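You operate a simulated robot arm through the tools that you are given. There is no shell and no other tool.

The job below is to be done with a simulated two-armed robot. You get a single attempt, and the scene is never put back.

TASK
Press the moisture test button two times. Put one of the cake pieces from the cover of the right conveyor on the shelf of the sample bench. Put the pot labelled "Sesame" from the top of the right motor table on the shelf beside the strainer box and the pot marked "Soya" in the py worn tub. Turn the left speed knob to 3. Take the green cup on the top of the left motor table and put it away on the shelf of the cooker. Fetch the sign marked "Filter B" from the top of the left motor table and set it on the cover of the left conveyor. Turn the outer red switch to off. Pick up the green tag with one hand, pass it to the other hand and put it on the ledge of the dust stand. Do these in any order. Set down upright: pot, green cup, sign, green tag.

The check looks at the end state, three seconds after you hand in, the way a careful person would. Anything else that was tipped, shoved, dropped, spilled or broken makes it a failure. A push-on lid holds only when it is set on centred and level and pressed home; a screw cap is set on level and turned clockwise until tight.

THE ROBOT
Two 6-joint arms with two-finger grippers on one trunk, on a base that drives. Base frame: it is fixed to the floor where the robot stands at the start and does not move with it; the origin is under the middle of the robot, x ahead of it, y to its left, z up. Readings come in cm, degrees, newtons and seconds.
The left shoulder is at the start at [7, 14.8, 138.2], the right one opposite. With the tool pointing down near the work surface each hand reaches from about 28 to 58 cm from the robot's upright axis, wherever it stands, measured 20 degrees to its own side. Places, roughly: cake piece (6x5x4 cm) [-20, 170, 40]; cover of the left conveyor (24x72 cm) [114, -66, 36]; green cup (6x6x7 cm) [180, -160, 80]; green tag [-875, -50, 100]; ledge of the dust stand (13x80 cm) [-754, -164, 88]; left speed knob [170, -20, 100]; moisture test button [160, 250, 90]; outer red switch [160, -270, 70]; pot [-125, 225, 75]; shelf beside the strainer box (23x19 cm) [-174, 320, 60]; shelf of the cooker (50x12 cm) [-538, -316, 80]; shelf of the sample bench [170, 280, 40]; sign [175, -200, 75]; worn tub (21x16 cm) [114, 330, 82]. Payload 2.69 kg a hand.
The tool frame of a hand sits at the grasp point between the pads (the TCP): z along the fingers, y along the line on which they close. The tips reach 2 cm beyond it. The gripper opens to 10 cm. The gripper's body begins 6.3 cm behind the TCP.
Orientation is that of the tool frame in the base frame, as a unit quaternion [x, y, z, w]. With the fingers straight down and closing along the base's y, the tool's x points along the base's -x, its y along +y and its z along -z.

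THE INTERFACE
- The arms move only by the tool servo_tool. It takes "left_moves", "right_moves" or both (then of equal length, played together; a hand with none holds still); each is a list of rows, each a list of 7 numbers: the shift along the base's x, y, z in units of 20 mm (1.0 is 20 mm), then the turn, a rotation vector about the base's x, y, z in units of 8 degrees (1.0 is 8 degrees), then the finger opening in mm, from 0 to 100. In form: [[dx, dy, dz, ax, ay, az, fingers], ...]. A call has 1 to 20 rows; each row shifts and turns the commanded pose from where the row before left it. A call with a number of a shift or a turn outside -1 to 1 is refused whole. Each row takes 0.2 s and may step no farther than 5 cm and 8.6 degrees from the row before; otherwise, or with a gripper value out of range, the whole call is refused. Where a pose cannot be reached the arm comes as near as it can. A force on the tool above 40 N (or 10 N above the force at the start of the call, whichever is more), or a blocked arm, ends the call early, and 0.2 s more pass. Each finger travels about 4.5 cm/s and halts on what it meets, pressing with about 41 N; the grip force reading is that of the motor and also rises with nothing between the fingers. The clock runs only during rows and for 0.2 s after the last one: add rows that do not move to give the fingers time. The reply holds the time, the measured pose of the TCP, the force on the tool along the base axes, the opening and the grip force, in the units named above and with some noise, with the torque about the TCP (base axes, N m) and any sound that the robot's microphone picked up.
- Cameras (640 x 400 px; columns grow to the right, rows downward): "scene" is now at [13.21, 1.01, 159.98]; the picture's right is [0.12, -0.99, -0.00], its down [-0.68, -0.08, -0.73] and it looks along [0.72, 0.09, -0.69] (base axes); focal length 281 px, centre (320, 200). "left" rides on the left gripper at [7, 1.9, -9.9] in its tool frame; the picture's right is [-0.26, 0.97, 0.00], its down [-0.75, -0.20, -0.63] and it looks along [-0.61, -0.16, 0.78] (tool axes); focal length 230 px, centre (320, 200). "right" rides on the right gripper at [7, -1.9, -9.9] in its tool frame; the picture's right is [0.26, 0.97, 0.00], its down [-0.75, 0.20, -0.63] and it looks along [-0.61, 0.16, 0.78] (tool axes); focal length 230 px, centre (320, 200). There is no depth. A picture from a camera that has moved, and an enlarged one, comes with that camera's place and axes in the base frame and with its lens.
- grab_frame(camera): a new picture of that camera. It takes no simulated time.
- move_column(by): slides the trunk up (or, below 0, down) by that many cm; the arms and the scene camera ride with it, the base frame stays. It gives what a move gives, with no picture.
- steer(legs): drives the robot by 1 to 6 legs, each [ahead, turn to the left] in cm and degrees, along the robot's own axes; the way and the turn of a leg run together, so that a leg with both is an arc; at most 150 cm and 180 degrees a leg. The arms and the cameras ride along, it lands a little off, and it stops where it bumps. It gives what a move gives.
- pan_tilt(pan, tilt): turns the head with the scene camera to pan (to the left, within 86 degrees either way) and tilt (down, from -29 to 69), counted from straight ahead of the robot. It gives what a move gives.
- enlarge(camera, box): a new picture of the part [left, top, right, bottom] of that camera's present view, enlarged. It takes no simulated time.
- sign_off(): hands the job in; it is judged then, once.

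Nothing tells you exact positions but the pictures and the camera data. Unless the task says otherwise, let go and move clear before handing in.

The tools are called after "Call:" as a command line: name --argument value ..., lists and objects as JSON in quotes. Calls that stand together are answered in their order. servo_tool: Moves the arms, as the interface text tells. Its arguments: {"type":"object","properties":{"left_moves":{"type":"array","items":{"type":"array","items":{"type":"number"}}},"right_moves":{"type":"array","items":{"type":"array","items":{"type":"number"}}}},"required":[]} The other tools are called the same way: move_column (by) slides the trunk up or down; steer (legs) drives the base; pan_tilt (pan, tilt) turns the head that bears the scene camera; grab_frame (camera) takes a picture; enlarge (camera, box) takes an enlarged picture of a part of a camera's view; sign_off () hands the job in.

At the start:

```text
time: 0.0
left_tool_pos: [44.95, 24.02, 99.86]
left_tool_rot: [0.0, 1.0, 0.0, -0.001]
left_force: [-0.4, 0.8, -0.2]
left_torque: [-0.01, 0.0, 0.02]
left_grip_width: 9.99
left_grip_force: 0.0
right_tool_pos: [47.87, -17.43, 101.66]
right_tool_rot: [0.0, 1.0, 0.0, -0.001]
right_force: [-0.4, 0.4, -0.6]
right_torque: [-0.02, -0.01, -0.01]
right_grip_width: 10.01
right_grip_force: 0.1
trunk travel left (down, up): [-94.0, 0.0]
robot x, y, heading: [-0.15, 0.14, 0.1]
head pan, tilt: [6.9, 43.3]
```

scene: 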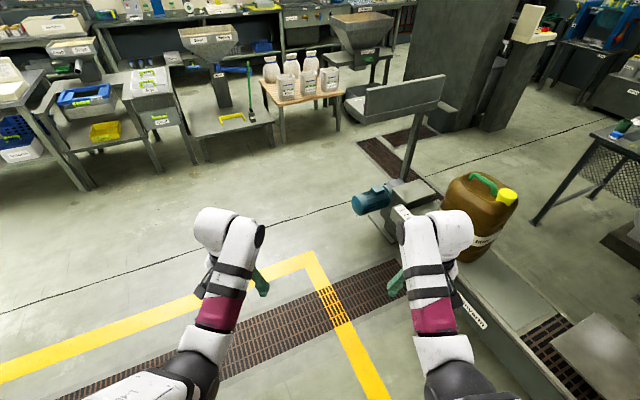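
right: 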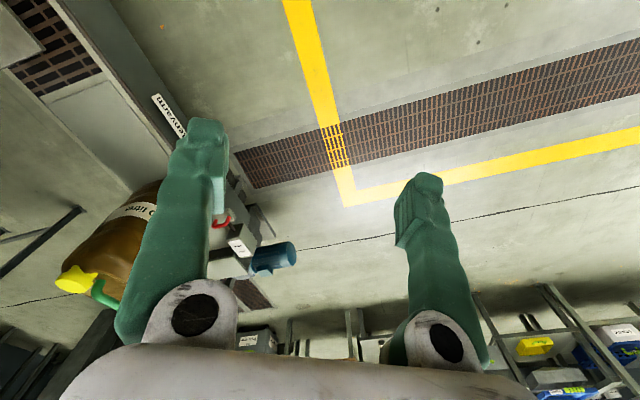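
left: 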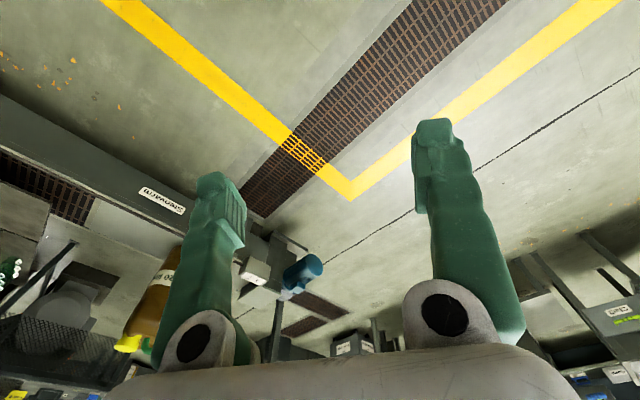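

I see a workshop with benches ahead and a machine with a motor and a brown canister close by on the right. I'll start by looking around with the head camera.

Call:
pan_tilt --pan 0 --tilt 20

Call:
grab_frame --camera "scene"

Call:
pan_tilt --pan 60 --tilt 25

Call:
grab_frame --camera "scene"

Call:
pan_tilt --pan -60 --tilt 25

Call:
grab_frame --camera "scene"

```text
time: 0.9
left_tool_pos: [44.92, 24.07, 99.99]
left_tool_rot: [0.0, 1.0, 0.0, 0.0]
left_force: [0.9, 0.8, -0.3]
left_torque: [-0.01, 0.03, 0.04]
left_grip_width: 9.99
left_grip_force: 0.1
right_tool_pos: [47.93, -17.35, 101.7]
right_tool_rot: [-0.001, 1.0, 0.0, 0.0]
right_force: [0.3, -0.8, 1.0]
right_torque: [-0.06, 0.02, 0.0]
right_grip_width: 9.99
right_grip_force: 0.0
trunk travel left (down, up): [-94.0, 0.0]
robot x, y, heading: [-0.06, -0.28, -0.1]
head pan, tilt: [0.0, 20.0]
```

```text
taken
camera scene: at [14.32, 0.03, 163.6], right [0.0, -1.0, 0.0], down [-0.34, 0.0, -0.94], along [0.94, 0.0, -0.34], focal length 281 px, centre (320, 200)
```

scene: 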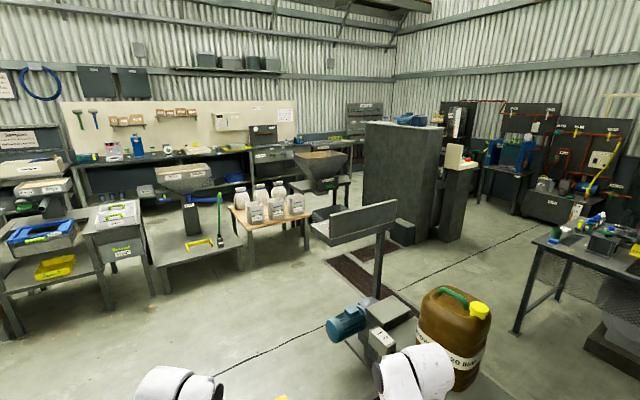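

```text
time: 2.2
left_tool_pos: [45.1, 24.03, 99.93]
left_tool_rot: [0.0, 1.0, 0.0, 0.0]
left_force: [0.8, -0.7, -0.1]
left_torque: [0.0, -0.02, 0.02]
left_grip_width: 9.99
left_grip_force: 0.1
right_tool_pos: [47.8, -17.39, 101.63]
right_tool_rot: [0.0, 1.0, 0.0, 0.0]
right_force: [0.5, 0.3, 0.0]
right_torque: [-0.01, -0.02, -0.02]
right_grip_width: 9.99
right_grip_force: 0.1
trunk travel left (down, up): [-94.0, 0.0]
robot x, y, heading: [-0.05, 0.42, 0.0]
head pan, tilt: [60.0, 25.0]
```

```text
taken
camera scene: at [9.62, 8.0, 162.8], right [0.87, -0.5, 0.0], down [-0.21, -0.37, -0.91], along [0.45, 0.78, -0.42], focal length 281 px, centre (320, 200)
```

scene: 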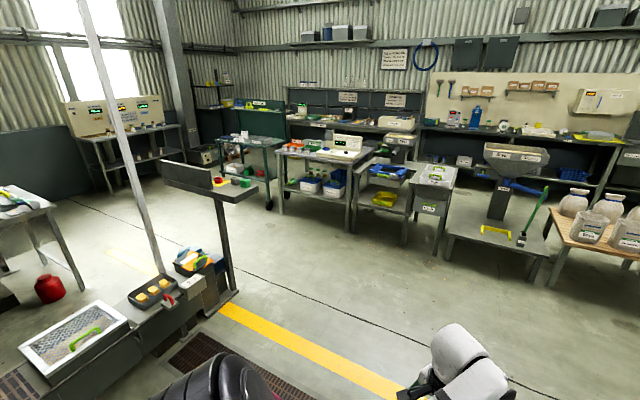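

```text
time: 4.2
left_tool_pos: [45.02, 23.99, 99.89]
left_tool_rot: [-0.001, 1.0, 0.0, 0.0]
left_force: [-0.2, -0.2, 0.2]
left_torque: [-0.03, 0.0, 0.0]
left_grip_width: 10.01
left_grip_force: 0.1
right_tool_pos: [47.9, -17.39, 101.7]
right_tool_rot: [0.001, 1.0, 0.001, -0.001]
right_force: [0.3, -0.7, -0.4]
right_torque: [-0.02, 0.01, 0.0]
right_grip_width: 9.98
right_grip_force: 0.1
trunk travel left (down, up): [-94.0, 0.0]
robot x, y, heading: [-0.05, -0.13, -0.2]
head pan, tilt: [-60.0, 25.0]
```

```text
taken
camera scene: at [9.62, -7.95, 162.8], right [-0.87, -0.5, 0.0], down [-0.21, 0.37, -0.91], along [0.45, -0.78, -0.42], focal length 281 px, centre (320, 200)
```

scene: 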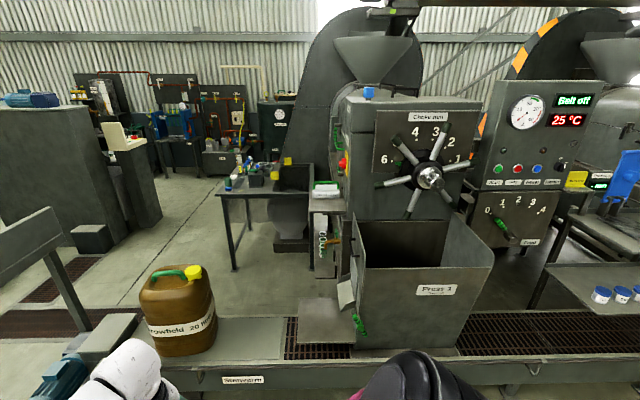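

The workshop is large: presses to the right, a conveyor with yellow cakes to the left, and tables ahead. I'll zoom in on the different regions to recognise the objects.

Call:
pan_tilt --pan 84 --tilt 30

Call:
grab_frame --camera "scene"

Call:
enlarge --camera "scene" --box '[160, 120, 480, 320]'

Call:
pan_tilt --pan 50 --tilt 20

Call:
enlarge --camera "scene" --box '[100, 80, 420, 280]'

Call:
pan_tilt --pan -40 --tilt 20

Call:
enlarge --camera "scene" --box '[160, 60, 480, 260]'

Call:
enlarge --camera "scene" --box '[400, 60, 640, 260]'

```text
time: 6.5
left_tool_pos: [45.06, 23.96, 99.99]
left_tool_rot: [0.0, 1.0, 0.0, -0.001]
left_force: [-0.7, 0.1, -1.4]
left_torque: [0.0, -0.01, -0.02]
left_grip_width: 9.99
left_grip_force: 0.2
right_tool_pos: [47.88, -17.29, 101.56]
right_tool_rot: [-0.001, 1.0, 0.0, 0.0]
right_force: [-0.2, 0.0, -0.4]
right_torque: [0.03, -0.03, 0.0]
right_grip_width: 10.01
right_grip_force: 0.2
trunk travel left (down, up): [-94.0, 0.0]
robot x, y, heading: [-0.14, -0.1, 0.2]
head pan, tilt: [84.0, 30.0]
```

```text
taken
camera scene: at [5.96, 9.02, 162.0], right [0.99, -0.1, 0.0], down [-0.05, -0.5, -0.87], along [0.09, 0.86, -0.5], focal length 281 px, centre (320, 200)
```

scene: 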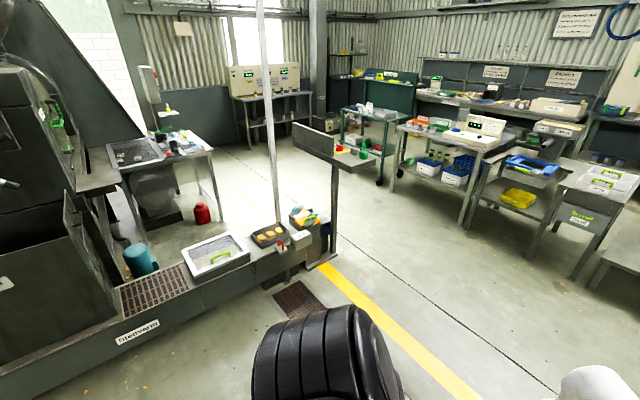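

```text
2.00 times, centred on (320, 220) of scene
camera zoom: at [5.96, 9.02, 162.0], right [0.99, -0.1, 0.0], down [-0.05, -0.5, -0.87], along [0.09, 0.86, -0.5], focal length 563 px, centre (320, 160)
```

zoom: 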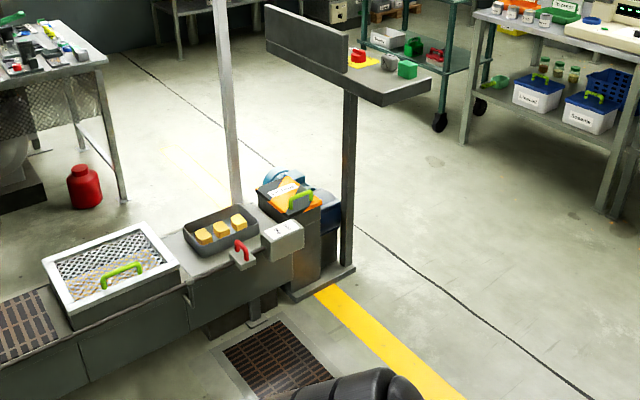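

```text
time: 7.5
left_tool_pos: [45.0, 24.08, 100.06]
left_tool_rot: [0.0, 1.0, 0.0, 0.0]
left_force: [-0.6, -0.4, -0.1]
left_torque: [-0.03, 0.0, 0.02]
left_grip_width: 9.99
left_grip_force: 0.1
right_tool_pos: [47.9, -17.42, 101.77]
right_tool_rot: [-0.001, 1.0, 0.0, -0.001]
right_force: [0.3, -0.5, 0.1]
right_torque: [-0.03, -0.01, 0.03]
right_grip_width: 10.04
right_grip_force: 0.1
trunk travel left (down, up): [-94.0, 0.0]
robot x, y, heading: [-0.06, -0.02, -0.3]
head pan, tilt: [50.0, 20.0]
```

```text
2.00 times, centred on (260, 180) of scene
camera zoom: at [10.98, 7.16, 163.6], right [0.77, -0.64, 0.0], down [-0.22, -0.26, -0.94], along [0.6, 0.72, -0.34], focal length 563 px, centre (440, 240)
```

zoom: 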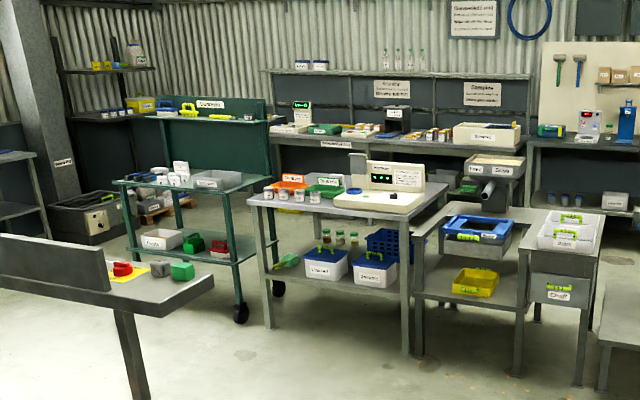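

```text
time: 9.1
left_tool_pos: [45.04, 23.95, 100.07]
left_tool_rot: [0.0, 1.0, 0.0, 0.0]
left_force: [-1.0, 0.0, 0.6]
left_torque: [-0.01, 0.02, -0.02]
left_grip_width: 10.0
left_grip_force: 0.0
right_tool_pos: [47.84, -17.51, 101.71]
right_tool_rot: [0.001, 1.0, -0.001, 0.0]
right_force: [-0.1, 0.3, -0.1]
right_torque: [0.0, 0.02, 0.02]
right_grip_width: 9.99
right_grip_force: 0.1
trunk travel left (down, up): [-94.0, 0.0]
robot x, y, heading: [-0.17, -0.11, 0.2]
head pan, tilt: [-40.0, 20.0]
```

```text
2.00 times, centred on (320, 160) of scene
camera zoom: at [12.15, -5.95, 163.61], right [-0.64, -0.77, 0.0], down [-0.26, 0.22, -0.94], along [0.72, -0.6, -0.34], focal length 563 px, centre (320, 280)
```

zoom: 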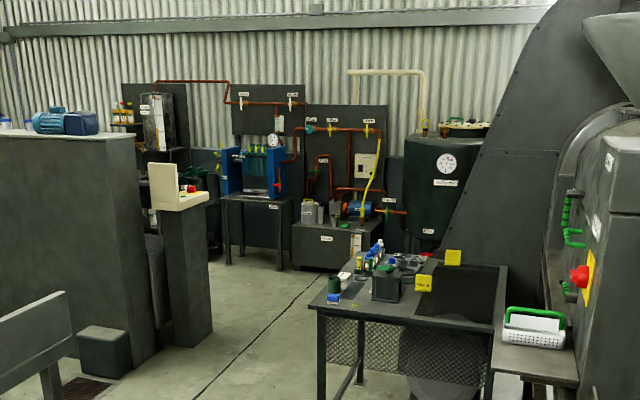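

```text
2.00 times, centred on (520, 160) of scene
camera zoom: at [12.15, -5.95, 163.61], right [-0.64, -0.77, 0.0], down [-0.26, 0.22, -0.94], along [0.72, -0.6, -0.34], focal length 563 px, centre (-80, 280)
```

zoom: 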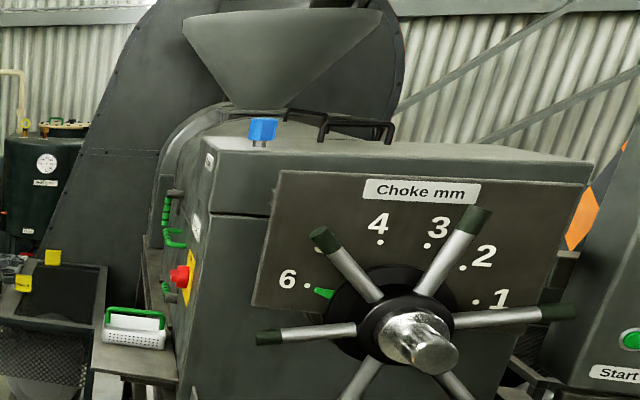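

The room appears rotated about 30° from my frame, with two press lines forming an aisle behind me. I'll turn the robot on the spot to survey behind.

Call:
steer --legs '[[0, 120]]'

Call:
pan_tilt --pan 0 --tilt 20

Call:
grab_frame --camera "scene"

Call:
pan_tilt --pan 80 --tilt 20

Call:
grab_frame --camera "scene"

Call:
pan_tilt --pan -60 --tilt 20

Call:
grab_frame --camera "scene"

```text
time: 14.5
left_tool_pos: [-42.89, 27.58, 100.07]
left_tool_rot: [0.863, -0.505, 0.001, 0.0]
left_force: [0.0, -0.4, 0.7]
left_torque: [0.03, -0.02, 0.0]
left_grip_width: 10.0
left_grip_force: 0.1
right_tool_pos: [-8.19, 50.28, 101.66]
right_tool_rot: [0.863, -0.505, 0.0, 0.0]
right_force: [-0.6, 1.1, 0.1]
right_torque: [0.02, 0.01, 0.0]
right_grip_width: 10.0
right_grip_force: 0.1
trunk travel left (down, up): [-94.0, 0.0]
robot x, y, heading: [-0.12, 0.01, 119.3]
head pan, tilt: [-40.0, 20.0]
```

```text
time: 15.5
left_tool_pos: [-42.87, 27.42, 100.15]
left_tool_rot: [0.863, -0.505, -0.001, 0.0]
left_force: [-0.5, -0.3, 0.0]
left_torque: [-0.02, 0.01, 0.02]
left_grip_width: 10.01
left_grip_force: 0.0
right_tool_pos: [-8.26, 50.25, 101.67]
right_tool_rot: [0.863, -0.506, 0.0, -0.001]
right_force: [-0.9, -0.6, -0.1]
right_torque: [-0.01, 0.02, 0.05]
right_grip_width: 10.0
right_grip_force: 0.1
trunk travel left (down, up): [-94.0, 0.0]
robot x, y, heading: [-0.0, -0.09, 119.3]
head pan, tilt: [0.0, 20.0]
```

```text
taken
camera scene: at [-7.02, 12.53, 163.61], right [0.87, 0.49, 0.0], down [0.17, -0.3, -0.94], along [-0.46, 0.82, -0.34], focal length 281 px, centre (320, 200)
```

scene: 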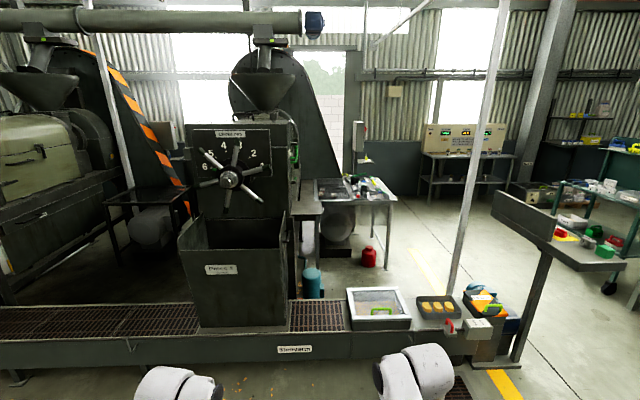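

```text
time: 17.1
left_tool_pos: [-42.92, 27.49, 100.05]
left_tool_rot: [0.863, -0.505, 0.0, 0.001]
left_force: [0.6, -0.2, -0.7]
left_torque: [0.02, -0.01, 0.01]
left_grip_width: 10.02
left_grip_force: 0.1
right_tool_pos: [-8.29, 50.17, 101.62]
right_tool_rot: [0.863, -0.506, 0.0, -0.001]
right_force: [0.0, 0.2, 0.5]
right_torque: [-0.01, 0.01, 0.03]
right_grip_width: 10.0
right_grip_force: 0.1
trunk travel left (down, up): [-94.0, 0.0]
robot x, y, heading: [-0.31, 0.04, 119.1]
head pan, tilt: [80.0, 20.0]
```

```text
taken
camera scene: at [-11.27, 1.33, 163.61], right [-0.33, 0.94, 0.0], down [0.32, 0.11, -0.94], along [-0.89, -0.31, -0.34], focal length 281 px, centre (320, 200)
```

scene: 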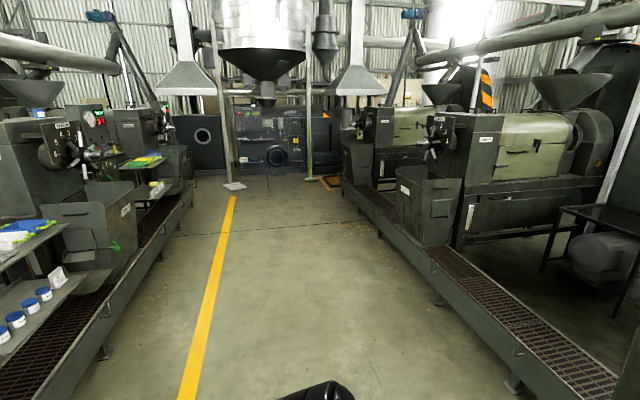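

```text
time: 19.3
left_tool_pos: [-42.86, 27.61, 99.99]
left_tool_rot: [0.863, -0.506, 0.0, 0.0]
left_force: [0.2, 0.0, 0.9]
left_torque: [0.0, 0.01, -0.01]
left_grip_width: 9.99
left_grip_force: 0.0
right_tool_pos: [-8.15, 50.3, 101.66]
right_tool_rot: [0.863, -0.506, 0.0, 0.0]
right_force: [0.7, -0.9, 0.6]
right_torque: [0.02, 0.02, 0.01]
right_grip_width: 10.0
right_grip_force: 0.0
trunk travel left (down, up): [-94.0, 0.0]
robot x, y, heading: [0.07, -0.05, 119.3]
head pan, tilt: [-60.0, 20.0]
```

```text
taken
camera scene: at [2.27, 12.42, 163.61], right [0.86, -0.51, 0.0], down [-0.17, -0.29, -0.94], along [0.48, 0.81, -0.34], focal length 281 px, centre (320, 200)
```

scene: 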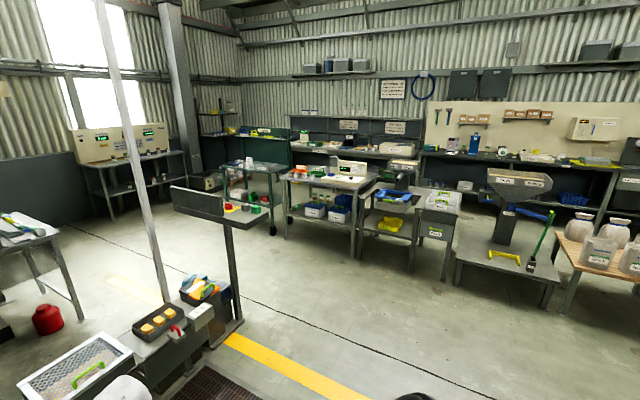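

Call:
pan_tilt --pan 0 --tilt 20

Call:
enlarge --camera "scene" --box '[280, 140, 440, 240]'

Call:
enlarge --camera "scene" --box '[320, 250, 560, 400]'

Call:
enlarge --camera "scene" --box '[480, 110, 640, 210]'

Call:
pan_tilt --pan 80 --tilt 15

Call:
enlarge --camera "scene" --box '[160, 110, 400, 260]'

Call:
enlarge --camera "scene" --box '[0, 110, 200, 260]'

```text
time: 20.6
left_tool_pos: [-42.87, 27.52, 99.99]
left_tool_rot: [0.863, -0.505, 0.0, 0.0]
left_force: [0.6, 0.5, 0.1]
left_torque: [0.01, 0.01, -0.01]
left_grip_width: 9.99
left_grip_force: 0.1
right_tool_pos: [-8.2, 50.25, 101.66]
right_tool_rot: [0.863, -0.505, 0.0, 0.0]
right_force: [0.1, 0.1, -0.3]
right_torque: [-0.02, 0.02, 0.0]
right_grip_width: 10.0
right_grip_force: 0.1
trunk travel left (down, up): [-94.0, 0.0]
robot x, y, heading: [-0.34, 0.06, 119.5]
head pan, tilt: [0.0, 20.0]
```

```text
4.00 times, centred on (360, 190) of scene
camera zoom: at [-7.03, 12.53, 163.6], right [0.87, 0.49, 0.0], down [0.17, -0.3, -0.94], along [-0.46, 0.82, -0.34], focal length 1125 px, centre (160, 240)
```

zoom: 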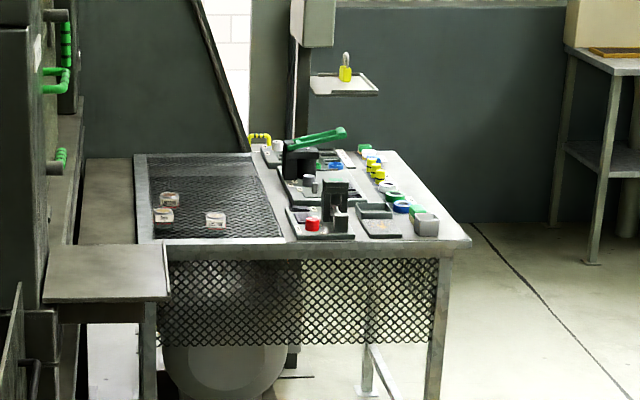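

```text
2.67 times, centred on (440, 325) of scene
camera zoom: at [-7.03, 12.53, 163.6], right [0.87, 0.49, 0.0], down [0.17, -0.3, -0.94], along [-0.46, 0.82, -0.34], focal length 750 px, centre (0, -133)
```

zoom: 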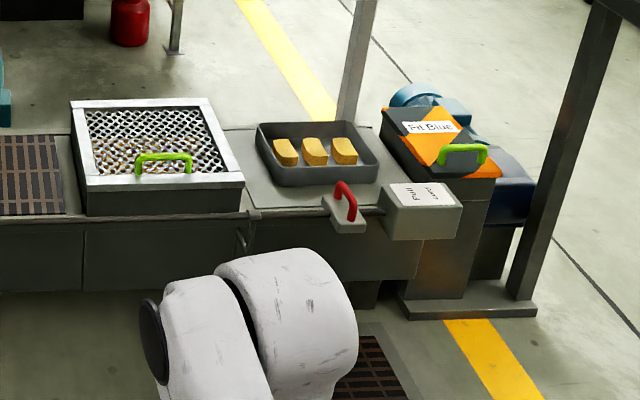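

```text
4.00 times, centred on (560, 160) of scene
camera zoom: at [-7.03, 12.53, 163.6], right [0.87, 0.49, 0.0], down [0.17, -0.3, -0.94], along [-0.46, 0.82, -0.34], focal length 1125 px, centre (-640, 360)
```

zoom: 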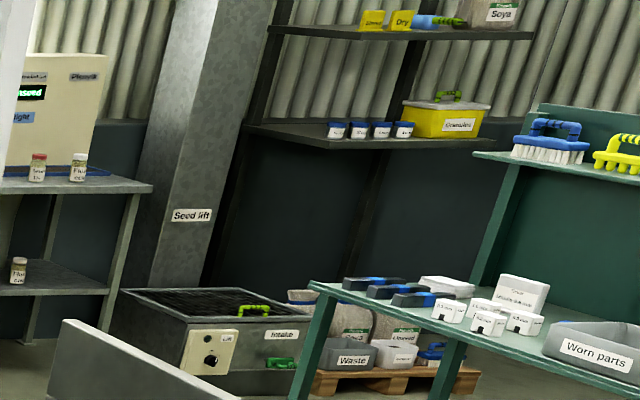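

```text
time: 22.1
left_tool_pos: [-43.01, 27.48, 100.06]
left_tool_rot: [0.863, -0.505, -0.001, 0.0]
left_force: [-0.3, 0.5, 0.3]
left_torque: [0.04, 0.02, 0.02]
left_grip_width: 10.0
left_grip_force: 0.0
right_tool_pos: [-8.28, 50.23, 101.73]
right_tool_rot: [0.863, -0.505, 0.0, 0.001]
right_force: [-0.5, -0.5, 0.2]
right_torque: [0.0, 0.01, -0.02]
right_grip_width: 10.02
right_grip_force: 0.0
trunk travel left (down, up): [-94.0, 0.0]
robot x, y, heading: [0.2, 0.22, 119.3]
head pan, tilt: [80.0, 15.0]
```

```text
2.67 times, centred on (280, 185) of scene
camera zoom: at [-11.3, 1.32, 164.42], right [-0.33, 0.94, 0.0], down [0.24, 0.09, -0.97], along [-0.91, -0.32, -0.26], focal length 750 px, centre (427, 240)
```

zoom: 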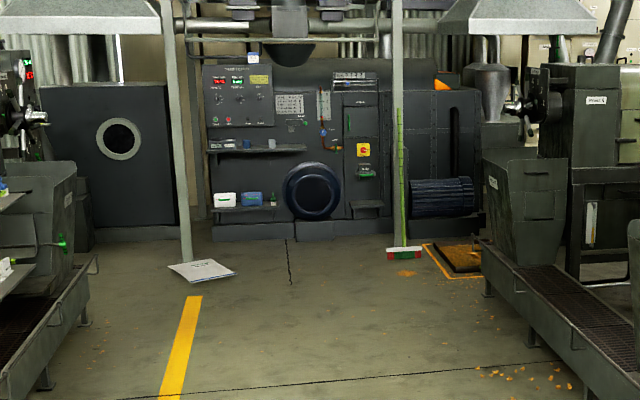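

```text
2.67 times, centred on (100, 185) of scene
camera zoom: at [-11.3, 1.32, 164.42], right [-0.33, 0.94, 0.0], down [0.24, 0.09, -0.97], along [-0.91, -0.32, -0.26], focal length 750 px, centre (907, 240)
```

zoom: 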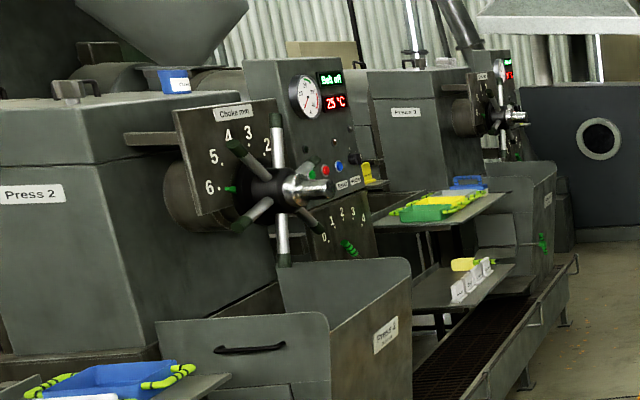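

Call:
pan_tilt --pan 0 --tilt 69

Call:
grab_frame --camera "scene"

Call:
pan_tilt --pan 0 --tilt 25

Call:
enlarge --camera "scene" --box '[310, 130, 410, 195]'

```text
time: 23.7
left_tool_pos: [-42.95, 27.54, 99.95]
left_tool_rot: [0.863, -0.506, 0.0, 0.0]
left_force: [0.8, 0.1, -0.4]
left_torque: [0.01, -0.01, 0.0]
left_grip_width: 9.98
left_grip_force: 0.0
right_tool_pos: [-8.24, 50.26, 101.66]
right_tool_rot: [0.863, -0.505, 0.0, 0.0]
right_force: [0.7, 0.7, 0.7]
right_torque: [0.02, 0.02, 0.0]
right_grip_width: 9.98
right_grip_force: 0.1
trunk travel left (down, up): [-94.0, 0.0]
robot x, y, heading: [-0.08, 0.27, 119.3]
head pan, tilt: [0.0, 68.8]
```

```text
taken
camera scene: at [-5.23, 9.28, 156.85], right [0.87, 0.49, 0.0], down [0.46, -0.81, -0.36], along [-0.18, 0.32, -0.93], focal length 281 px, centre (320, 200)
```

scene: 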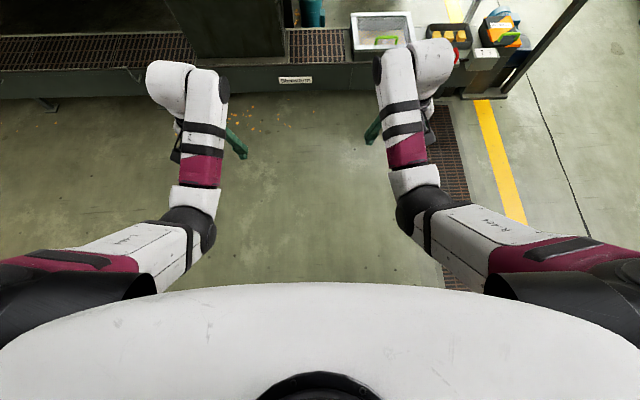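

```text
time: 24.8
left_tool_pos: [-42.92, 27.46, 99.92]
left_tool_rot: [0.863, -0.505, 0.0, 0.0]
left_force: [-0.4, 0.2, -0.5]
left_torque: [-0.04, 0.0, -0.03]
left_grip_width: 9.97
left_grip_force: 0.1
right_tool_pos: [-8.23, 50.29, 101.78]
right_tool_rot: [0.863, -0.505, 0.0, 0.0]
right_force: [-0.6, 0.0, 1.4]
right_torque: [0.01, 0.01, -0.03]
right_grip_width: 9.98
right_grip_force: 0.0
trunk travel left (down, up): [-94.0, 0.0]
robot x, y, heading: [-0.18, 0.24, 119.3]
head pan, tilt: [0.0, 25.0]
```

```text
6.15 times, centred on (360, 162) of scene
camera zoom: at [-6.99, 12.43, 162.79], right [0.87, 0.49, 0.0], down [0.21, -0.37, -0.91], along [-0.44, 0.79, -0.42], focal length 1731 px, centre (74, 431)
```

zoom: 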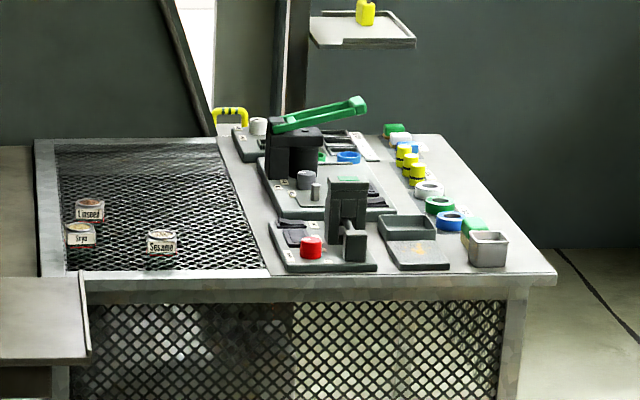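

The pots (Linseed, Soya, Sesame) sit on the mesh part of the right motor table. I'll lift the hands a bit, then drive around the right control desk into the space in front of the sample bench.

Call:
servo_tool --left_moves '[[0, 0, 1, 0, 0, 0, 50], [0, 0, 1, 0, 0, 0, 50], [0, 0, 1, 0, 0, 0, 50], [0, 0, 1, 0, 0, 0, 50], [0, 0, 1, 0, 0, 0, 50], [0, 0, 1, 0, 0, 0, 50], [0, 0, 1, 0, 0, 0, 50], [0, 0, 1, 0, 0, 0, 50]]' --right_moves '[[0, 0, 1, 0, 0, 0, 50], [0, 0, 1, 0, 0, 0, 50], [0, 0, 1, 0, 0, 0, 50], [0, 0, 1, 0, 0, 0, 50], [0, 0, 1, 0, 0, 0, 50], [0, 0, 1, 0, 0, 0, 50], [0, 0, 1, 0, 0, 0, 50], [0, 0, 1, 0, 0, 0, 50]]'

Call:
steer --legs '[[0, -77], [100, 0], [95, 0]]'

Call:
pan_tilt --pan 50 --tilt 25

Call:
grab_frame --camera "scene"

```text
time: 26.6
left_tool_pos: [-46.89, 33.73, 105.71]
left_tool_rot: [0.863, -0.505, 0.0, 0.0]
left_force: [-0.1, 0.5, 0.1]
left_torque: [0.03, 0.01, 0.0]
left_grip_width: 5.03
left_grip_force: 0.1
left hand out of reach, approached as far as the arm can: row 1, 2, 3, 4, 5, 6, 7, 8
right_tool_pos: [-13.06, 56.05, 109.61]
right_tool_rot: [0.863, -0.505, 0.0, 0.001]
right_force: [-0.2, 0.5, -0.1]
right_torque: [-0.01, -0.01, -0.02]
right_grip_width: 4.99
right_grip_force: 0.0
right hand out of reach, approached as far as the arm can: row 1, 2, 3, 4, 5, 6, 7, 8
trunk travel left (down, up): [-94.0, 0.0]
robot x, y, heading: [0.15, -0.44, 119.2]
head pan, tilt: [0.0, 25.0]
```

```text
time: 39.5
left_tool_pos: [159.61, 187.37, 105.9]
left_tool_rot: [-0.373, 0.928, 0.0, 0.001]
left_force: [-0.2, 0.7, 0.3]
left_torque: [-0.01, 0.0, 0.02]
left_grip_width: 4.99
left_grip_force: 0.0
right_tool_pos: [189.72, 160.26, 109.73]
right_tool_rot: [-0.373, 0.928, 0.001, 0.001]
right_force: [-0.3, -0.2, -0.3]
right_torque: [0.01, 0.02, 0.02]
right_grip_width: 5.0
right_grip_force: 0.0
trunk travel left (down, up): [-94.0, 0.0]
robot x, y, heading: [138.64, 133.87, 43.7]
head pan, tilt: [0.0, 25.0]
```

```text
time: 40.7
left_tool_pos: [159.85, 187.58, 105.79]
left_tool_rot: [-0.372, 0.928, 0.001, 0.0]
left_force: [0.2, 1.3, -0.3]
left_torque: [0.0, 0.0, -0.01]
left_grip_width: 5.03
left_grip_force: 0.0
right_tool_pos: [189.69, 160.34, 109.63]
right_tool_rot: [-0.374, 0.928, 0.0, 0.0]
right_force: [-0.6, -0.9, -0.1]
right_torque: [-0.03, 0.01, 0.0]
right_grip_width: 4.98
right_grip_force: 0.0
trunk travel left (down, up): [-94.0, 0.0]
robot x, y, heading: [138.67, 133.68, 43.7]
head pan, tilt: [50.0, 25.0]
```

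```text
taken
camera scene: at [141.77, 146.4, 162.8], right [1.0, 0.07, 0.0], down [0.03, -0.42, -0.91], along [-0.06, 0.9, -0.42], focal length 281 px, centre (320, 200)
```

scene: 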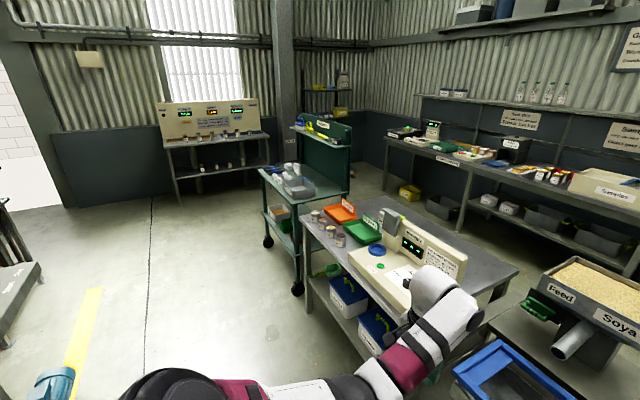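

Call:
enlarge --camera "scene" --box '[290, 180, 490, 305]'

Call:
grab_frame --camera "left"

Call:
enlarge --camera "scene" --box '[240, 150, 360, 300]'

```text
3.20 times, centred on (390, 242) of scene
camera zoom: at [141.77, 146.4, 162.8], right [1.0, 0.07, 0.0], down [0.03, -0.42, -0.91], along [-0.06, 0.9, -0.42], focal length 900 px, centre (96, 64)
```

zoom: 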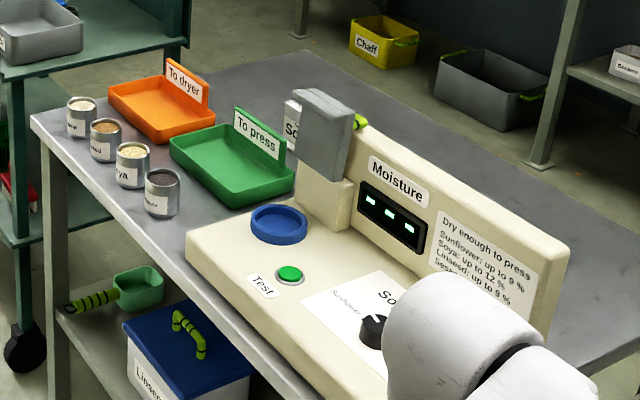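

```text
taken
camera left: at [153.42, 184.0, 115.77], right [-0.48, 0.88, 0.0], down [0.68, 0.37, 0.63], along [0.55, 0.3, -0.78], focal length 230 px, centre (320, 200)
```

left: 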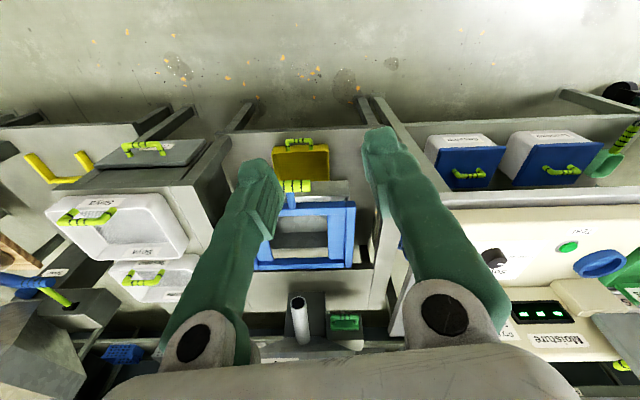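

```text
2.67 times, centred on (300, 225) of scene
camera zoom: at [141.77, 146.4, 162.8], right [1.0, 0.07, 0.0], down [0.03, -0.42, -0.91], along [-0.06, 0.9, -0.42], focal length 750 px, centre (373, 133)
```

zoom: 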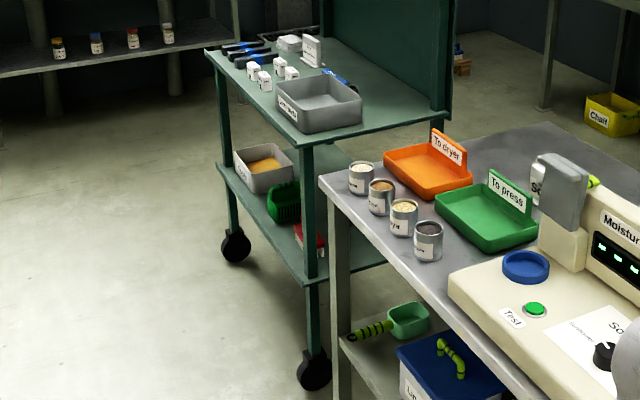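

The green "Test" button on the moisture meter is at about [161, 244, 88]. I'll pull the hands back toward the body, then drive to stand in front of the bench at the button.

Call:
servo_tool --left_moves '[[-0.723, -0.691, 0, 0, 0, 0, 50], [-0.723, -0.691, 0, 0, 0, 0, 50], [-0.723, -0.691, 0, 0, 0, 0, 50], [-0.723, -0.691, 0, 0, 0, 0, 50], [-0.723, -0.691, 0, 0, 0, 0, 50], [-0.723, -0.691, 0, 0, 0, 0, 50], [-0.723, -0.691, 0, 0, 0, 0, 50], [-0.723, -0.691, 0, 0, 0, 0, 50]]' --right_moves '[[-0.723, -0.691, 0, 0, 0, 0, 50], [-0.723, -0.691, 0, 0, 0, 0, 50], [-0.723, -0.691, 0, 0, 0, 0, 50], [-0.723, -0.691, 0, 0, 0, 0, 50], [-0.723, -0.691, 0, 0, 0, 0, 50], [-0.723, -0.691, 0, 0, 0, 0, 50], [-0.723, -0.691, 0, 0, 0, 0, 50], [-0.723, -0.691, 0, 0, 0, 0, 50]]'

```text
time: 42.5
left_tool_pos: [151.23, 179.77, 98.44]
left_tool_rot: [-0.373, 0.928, 0.001, 0.002]
left_force: [-0.2, -0.4, 0.4]
left_torque: [0.01, 0.01, -0.01]
left_grip_width: 5.01
left_grip_force: 0.1
left hand out of reach, approached as far as the arm can: row 1, 2, 3, 4, 5, 6, 7, 8
right_tool_pos: [181.53, 154.96, 102.07]
right_tool_rot: [-0.373, 0.928, 0.0, 0.001]
right_force: [-0.5, 0.6, -0.3]
right_torque: [0.01, 0.02, -0.02]
right_grip_width: 4.99
right_grip_force: 0.0
right hand out of reach, approached as far as the arm can: row 1, 2, 3, 4, 5, 6, 7, 8
trunk travel left (down, up): [-94.0, 0.0]
robot x, y, heading: [138.6, 134.15, 44.0]
head pan, tilt: [50.0, 25.0]
```

Call:
pan_tilt --pan 86 --tilt 35

Call:
grab_frame --camera "scene"

```text
time: 43.5
left_tool_pos: [151.56, 179.94, 98.45]
left_tool_rot: [-0.373, 0.928, 0.001, 0.002]
left_force: [-0.2, -0.4, -0.5]
left_torque: [0.01, -0.03, 0.01]
left_grip_width: 5.01
left_grip_force: 0.0
right_tool_pos: [181.79, 155.13, 102.04]
right_tool_rot: [-0.373, 0.928, 0.0, 0.0]
right_force: [-0.4, -0.3, 0.2]
right_torque: [0.01, -0.01, 0.0]
right_grip_width: 5.0
right_grip_force: 0.0
trunk travel left (down, up): [-94.0, 0.0]
robot x, y, heading: [138.7, 133.31, 44.0]
head pan, tilt: [85.9, 35.0]
```

```text
taken
camera scene: at [136.8, 144.02, 161.22], right [0.77, 0.64, 0.0], down [0.37, -0.44, -0.82], along [-0.52, 0.63, -0.57], focal length 281 px, centre (320, 200)
```

scene: 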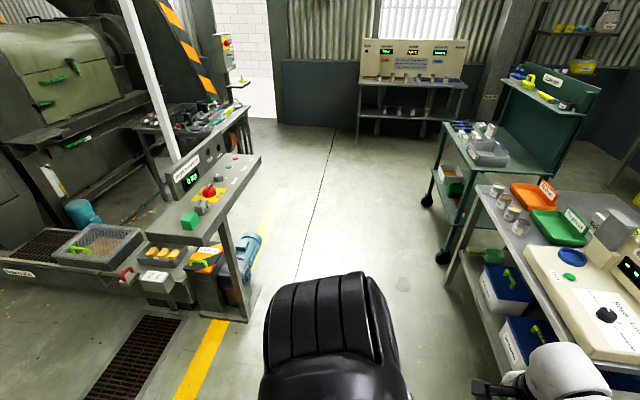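

The corridor between the control desk (edge u≈141) and the bench is about 110 cm wide. I'll drive along it and turn to face the bench.

Call:
steer --legs '[[0, 75], [63, 0], [0, -89]]'

Call:
pan_tilt --pan 10 --tilt 40

Call:
grab_frame --camera "scene"

Call:
grab_frame --camera "left"

```text
time: 54.0
left_tool_pos: [131.97, 230.95, 98.52]
left_tool_rot: [-0.259, 0.966, 0.0, 0.002]
left_force: [0.5, -0.6, 0.1]
left_torque: [0.0, 0.01, 0.0]
left_grip_width: 5.02
left_grip_force: 0.1
right_tool_pos: [155.52, 199.78, 102.02]
right_tool_rot: [-0.259, 0.966, 0.0, 0.0]
right_force: [-0.3, 0.2, 0.4]
right_torque: [0.0, 0.0, -0.01]
right_grip_width: 5.01
right_grip_force: 0.0
trunk travel left (down, up): [-94.0, 0.0]
robot x, y, heading: [108.88, 189.12, 30.3]
head pan, tilt: [85.9, 35.0]
```

```text
time: 55.5
left_tool_pos: [132.0, 231.09, 98.4]
left_tool_rot: [-0.259, 0.966, 0.001, 0.002]
left_force: [-1.1, -0.4, 0.6]
left_torque: [0.01, -0.02, 0.03]
left_grip_width: 5.02
left_grip_force: 0.0
right_tool_pos: [155.52, 199.69, 102.02]
right_tool_rot: [-0.259, 0.966, 0.0, 0.0]
right_force: [-0.4, 0.3, 0.2]
right_torque: [0.01, 0.01, -0.02]
right_grip_width: 5.01
right_grip_force: 0.2
trunk travel left (down, up): [-94.0, 0.0]
robot x, y, heading: [108.7, 189.05, 30.1]
head pan, tilt: [10.0, 40.0]
```

```text
taken
camera scene: at [119.57, 197.15, 160.46], right [0.64, -0.77, 0.0], down [-0.49, -0.41, -0.77], along [0.59, 0.49, -0.64], focal length 281 px, centre (320, 200)
```

scene: 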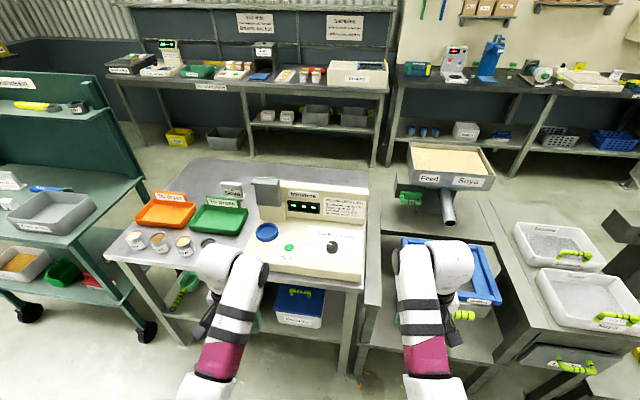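

```text
taken
camera left: at [125.0, 229.08, 108.43], right [-0.26, 0.97, 0.0], down [0.75, 0.2, 0.63], along [0.61, 0.16, -0.78], focal length 230 px, centre (320, 200)
```

left: 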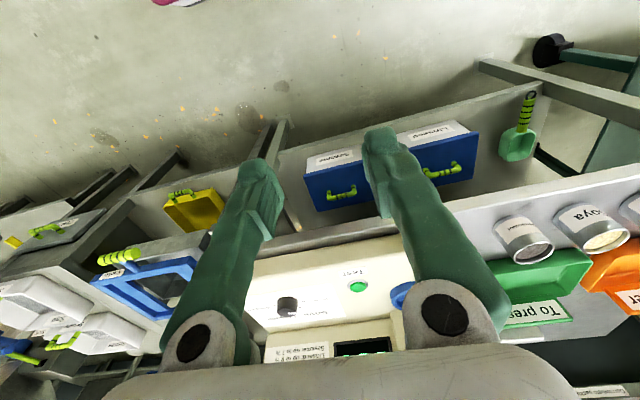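

Triangulating gives the button at about [163, 247, 84]. I'll drive forward 27 cm, keeping the hands above the bench.

Call:
steer --legs '[[26, 0]]'

Call:
servo_tool --left_moves '[[0, 0, 0, 0, 0, 0, 0], [0, 0, 0, 0, 0, 0, 0], [0, 0, 0, 0, 0, 0, 0], [0, 0, 0, 0, 0, 0, 0], [0, 0, 0, 0, 0, 0, 0], [0, 0, 0, 0, 0, 0, 0]]'

Call:
grab_frame --camera "left"

Call:
grab_frame --camera "scene"

```text
time: 57.4
left_tool_pos: [154.78, 243.77, 98.55]
left_tool_rot: [-0.256, 0.967, 0.0, 0.002]
left_force: [-1.1, -0.2, -0.2]
left_torque: [0.01, 0.0, -0.01]
left_grip_width: 5.0
left_grip_force: 0.0
right_tool_pos: [178.08, 212.33, 102.02]
right_tool_rot: [-0.258, 0.966, 0.001, 0.002]
right_force: [0.8, -1.0, -0.5]
right_torque: [0.0, 0.0, -0.01]
right_grip_width: 4.99
right_grip_force: 0.1
trunk travel left (down, up): [-94.0, 0.0]
robot x, y, heading: [131.47, 202.17, 29.7]
head pan, tilt: [10.0, 40.0]
```

```text
time: 58.8
left_tool_pos: [154.88, 243.86, 98.5]
left_tool_rot: [-0.256, 0.967, 0.0, 0.002]
left_force: [0.5, 0.4, 0.2]
left_torque: [-0.01, 0.0, -0.01]
left_grip_width: 0.01
left_grip_force: 29.9
right_tool_pos: [178.23, 212.58, 102.06]
right_tool_rot: [-0.256, 0.967, 0.0, 0.001]
right_force: [-0.5, -0.4, -0.5]
right_torque: [-0.03, -0.03, 0.0]
right_grip_width: 4.99
right_grip_force: 0.1
trunk travel left (down, up): [-94.0, 0.0]
robot x, y, heading: [131.29, 202.12, 29.6]
head pan, tilt: [10.0, 40.0]
```

```text
taken
camera left: at [147.83, 242.04, 108.42], right [-0.26, 0.97, 0.0], down [0.75, 0.2, 0.63], along [0.61, 0.16, -0.78], focal length 230 px, centre (320, 200)
```

left: 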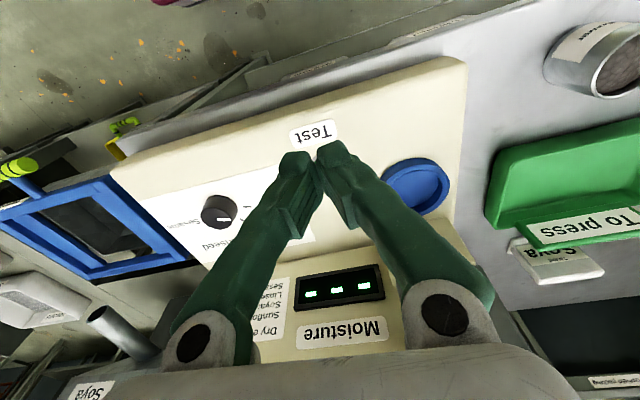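

```text
taken
camera scene: at [142.29, 210.13, 160.46], right [0.64, -0.77, 0.0], down [-0.49, -0.41, -0.77], along [0.59, 0.49, -0.64], focal length 281 px, centre (320, 200)
```

scene: 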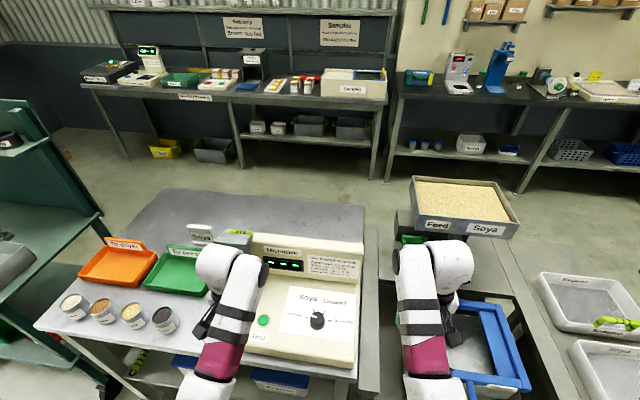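

Call:
servo_tool --left_moves '[[0.96, 0.43, 0, 0, 0, 0, 0], [0.96, 0.43, 0, 0, 0, 0, 0], [0.96, 0.43, 0, 0, 0, 0, 0], [0.96, 0.41, 0, 0, 0, 0, 0], [0, 0, -1, 0, 0, 0, 0], [0, 0, -1, 0, 0, 0, 0], [0, 0, -1, 0, 0, 0, 0], [0, 0, -1, 0, 0, 0, 0]]'

Call:
grab_frame --camera "left"

Call:
enlarge --camera "scene" --box '[200, 240, 360, 360]'

```text
time: 60.5
left_tool_pos: [162.7, 247.4, 90.5]
left_tool_rot: [-0.257, 0.966, 0.0, 0.001]
left_force: [-0.3, 0.0, 0.1]
left_torque: [0.03, 0.0, 0.0]
left_grip_width: 0.0
left_grip_force: 29.5
right_tool_pos: [178.22, 212.48, 101.95]
right_tool_rot: [-0.257, 0.966, 0.0, 0.0]
right_force: [0.4, 0.3, -0.1]
right_torque: [-0.01, -0.02, -0.01]
right_grip_width: 5.0
right_grip_force: 0.0
trunk travel left (down, up): [-94.0, 0.0]
robot x, y, heading: [131.54, 202.36, 29.9]
head pan, tilt: [10.0, 40.0]
```

```text
taken
camera left: at [155.57, 245.46, 100.46], right [-0.26, 0.97, 0.0], down [0.75, 0.2, 0.63], along [0.61, 0.16, -0.77], focal length 230 px, centre (320, 200)
```

left: 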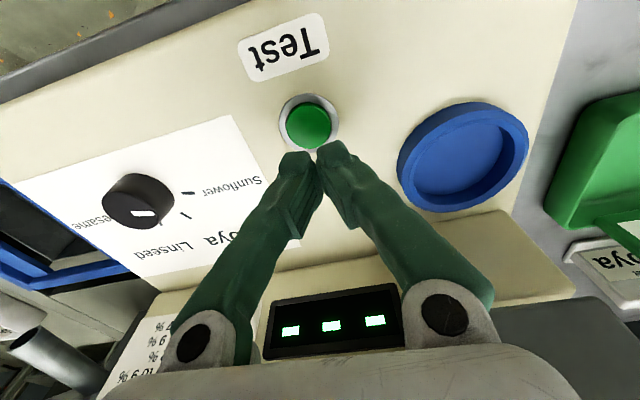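

```text
3.33 times, centred on (280, 300) of scene
camera zoom: at [142.33, 210.15, 160.46], right [0.64, -0.77, 0.0], down [-0.49, -0.41, -0.77], along [0.59, 0.49, -0.64], focal length 938 px, centre (453, -133)
```

zoom: 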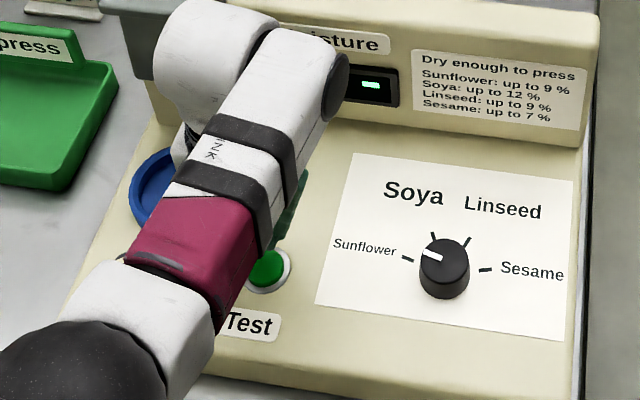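

The button shows at about [162.2, 246.6, 84]. I'll align and press slowly, watching force and sound.

Call:
servo_tool --left_moves '[[-0.25, -0.35, 0, 0, 0, 0, 0], [0, 0, -0.5, 0, 0, 0, 0], [0, 0, -0.5, 0, 0, 0, 0], [0, 0, -0.25, 0, 0, 0, 0], [0, 0, -0.25, 0, 0, 0, 0], [0, 0, -0.25, 0, 0, 0, 0], [0, 0, -0.25, 0, 0, 0, 0]]'

Call:
grab_frame --camera "left"

```text
time: 62.1
left_tool_pos: [161.97, 246.64, 86.82]
left_tool_rot: [-0.256, 0.967, 0.001, 0.003]
left_force: [-0.7, 1.5, 10.6]
left_torque: [0.01, 0.04, -0.05]
left_grip_width: 0.61
left_grip_force: 29.5
right_tool_pos: [178.07, 212.3, 102.0]
right_tool_rot: [-0.257, 0.966, 0.0, 0.001]
right_force: [0.1, -0.1, 0.4]
right_torque: [0.01, 0.01, -0.01]
right_grip_width: 5.01
right_grip_force: 0.1
trunk travel left (down, up): [-94.0, 0.0]
robot x, y, heading: [131.29, 202.22, 29.9]
head pan, tilt: [10.0, 40.0]
heard: click
```

```text
taken
camera left: at [154.88, 244.73, 96.65], right [-0.26, 0.97, 0.0], down [0.75, 0.19, 0.64], along [0.61, 0.17, -0.77], focal length 230 px, centre (320, 200)
```

left: 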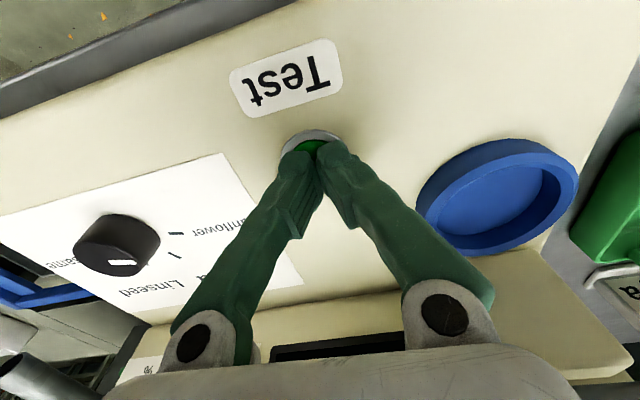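

One click was heard. I'll lift off to let the button release, checking for sound, then press once more.

Call:
servo_tool --left_moves '[[0, 0, 0.5, 0, 0, 0, 0], [0, 0, 0.5, 0, 0, 0, 0], [0, 0, 0.5, 0, 0, 0, 0], [0, 0, 0, 0, 0, 0, 0], [0, 0, 0, 0, 0, 0, 0], [0, 0, 0, 0, 0, 0, 0]]'

Call:
grab_frame --camera "left"

```text
time: 63.5
left_tool_pos: [162.01, 246.58, 89.42]
left_tool_rot: [-0.257, 0.966, 0.001, 0.002]
left_force: [0.6, -0.1, 0.7]
left_torque: [-0.01, -0.01, -0.02]
left_grip_width: 0.0
left_grip_force: 29.2
right_tool_pos: [178.21, 212.5, 102.11]
right_tool_rot: [-0.256, 0.967, 0.0, 0.0]
right_force: [-0.1, -1.3, -0.2]
right_torque: [-0.03, 0.03, -0.01]
right_grip_width: 5.0
right_grip_force: 0.0
trunk travel left (down, up): [-94.0, 0.0]
robot x, y, heading: [131.63, 202.34, 29.6]
head pan, tilt: [10.0, 40.0]
```

```text
taken
camera left: at [155.03, 244.72, 99.45], right [-0.26, 0.97, 0.0], down [0.75, 0.2, 0.63], along [0.61, 0.16, -0.78], focal length 230 px, centre (320, 200)
```

left: 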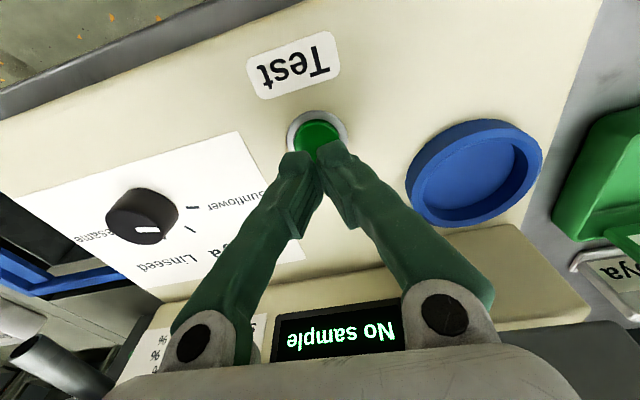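

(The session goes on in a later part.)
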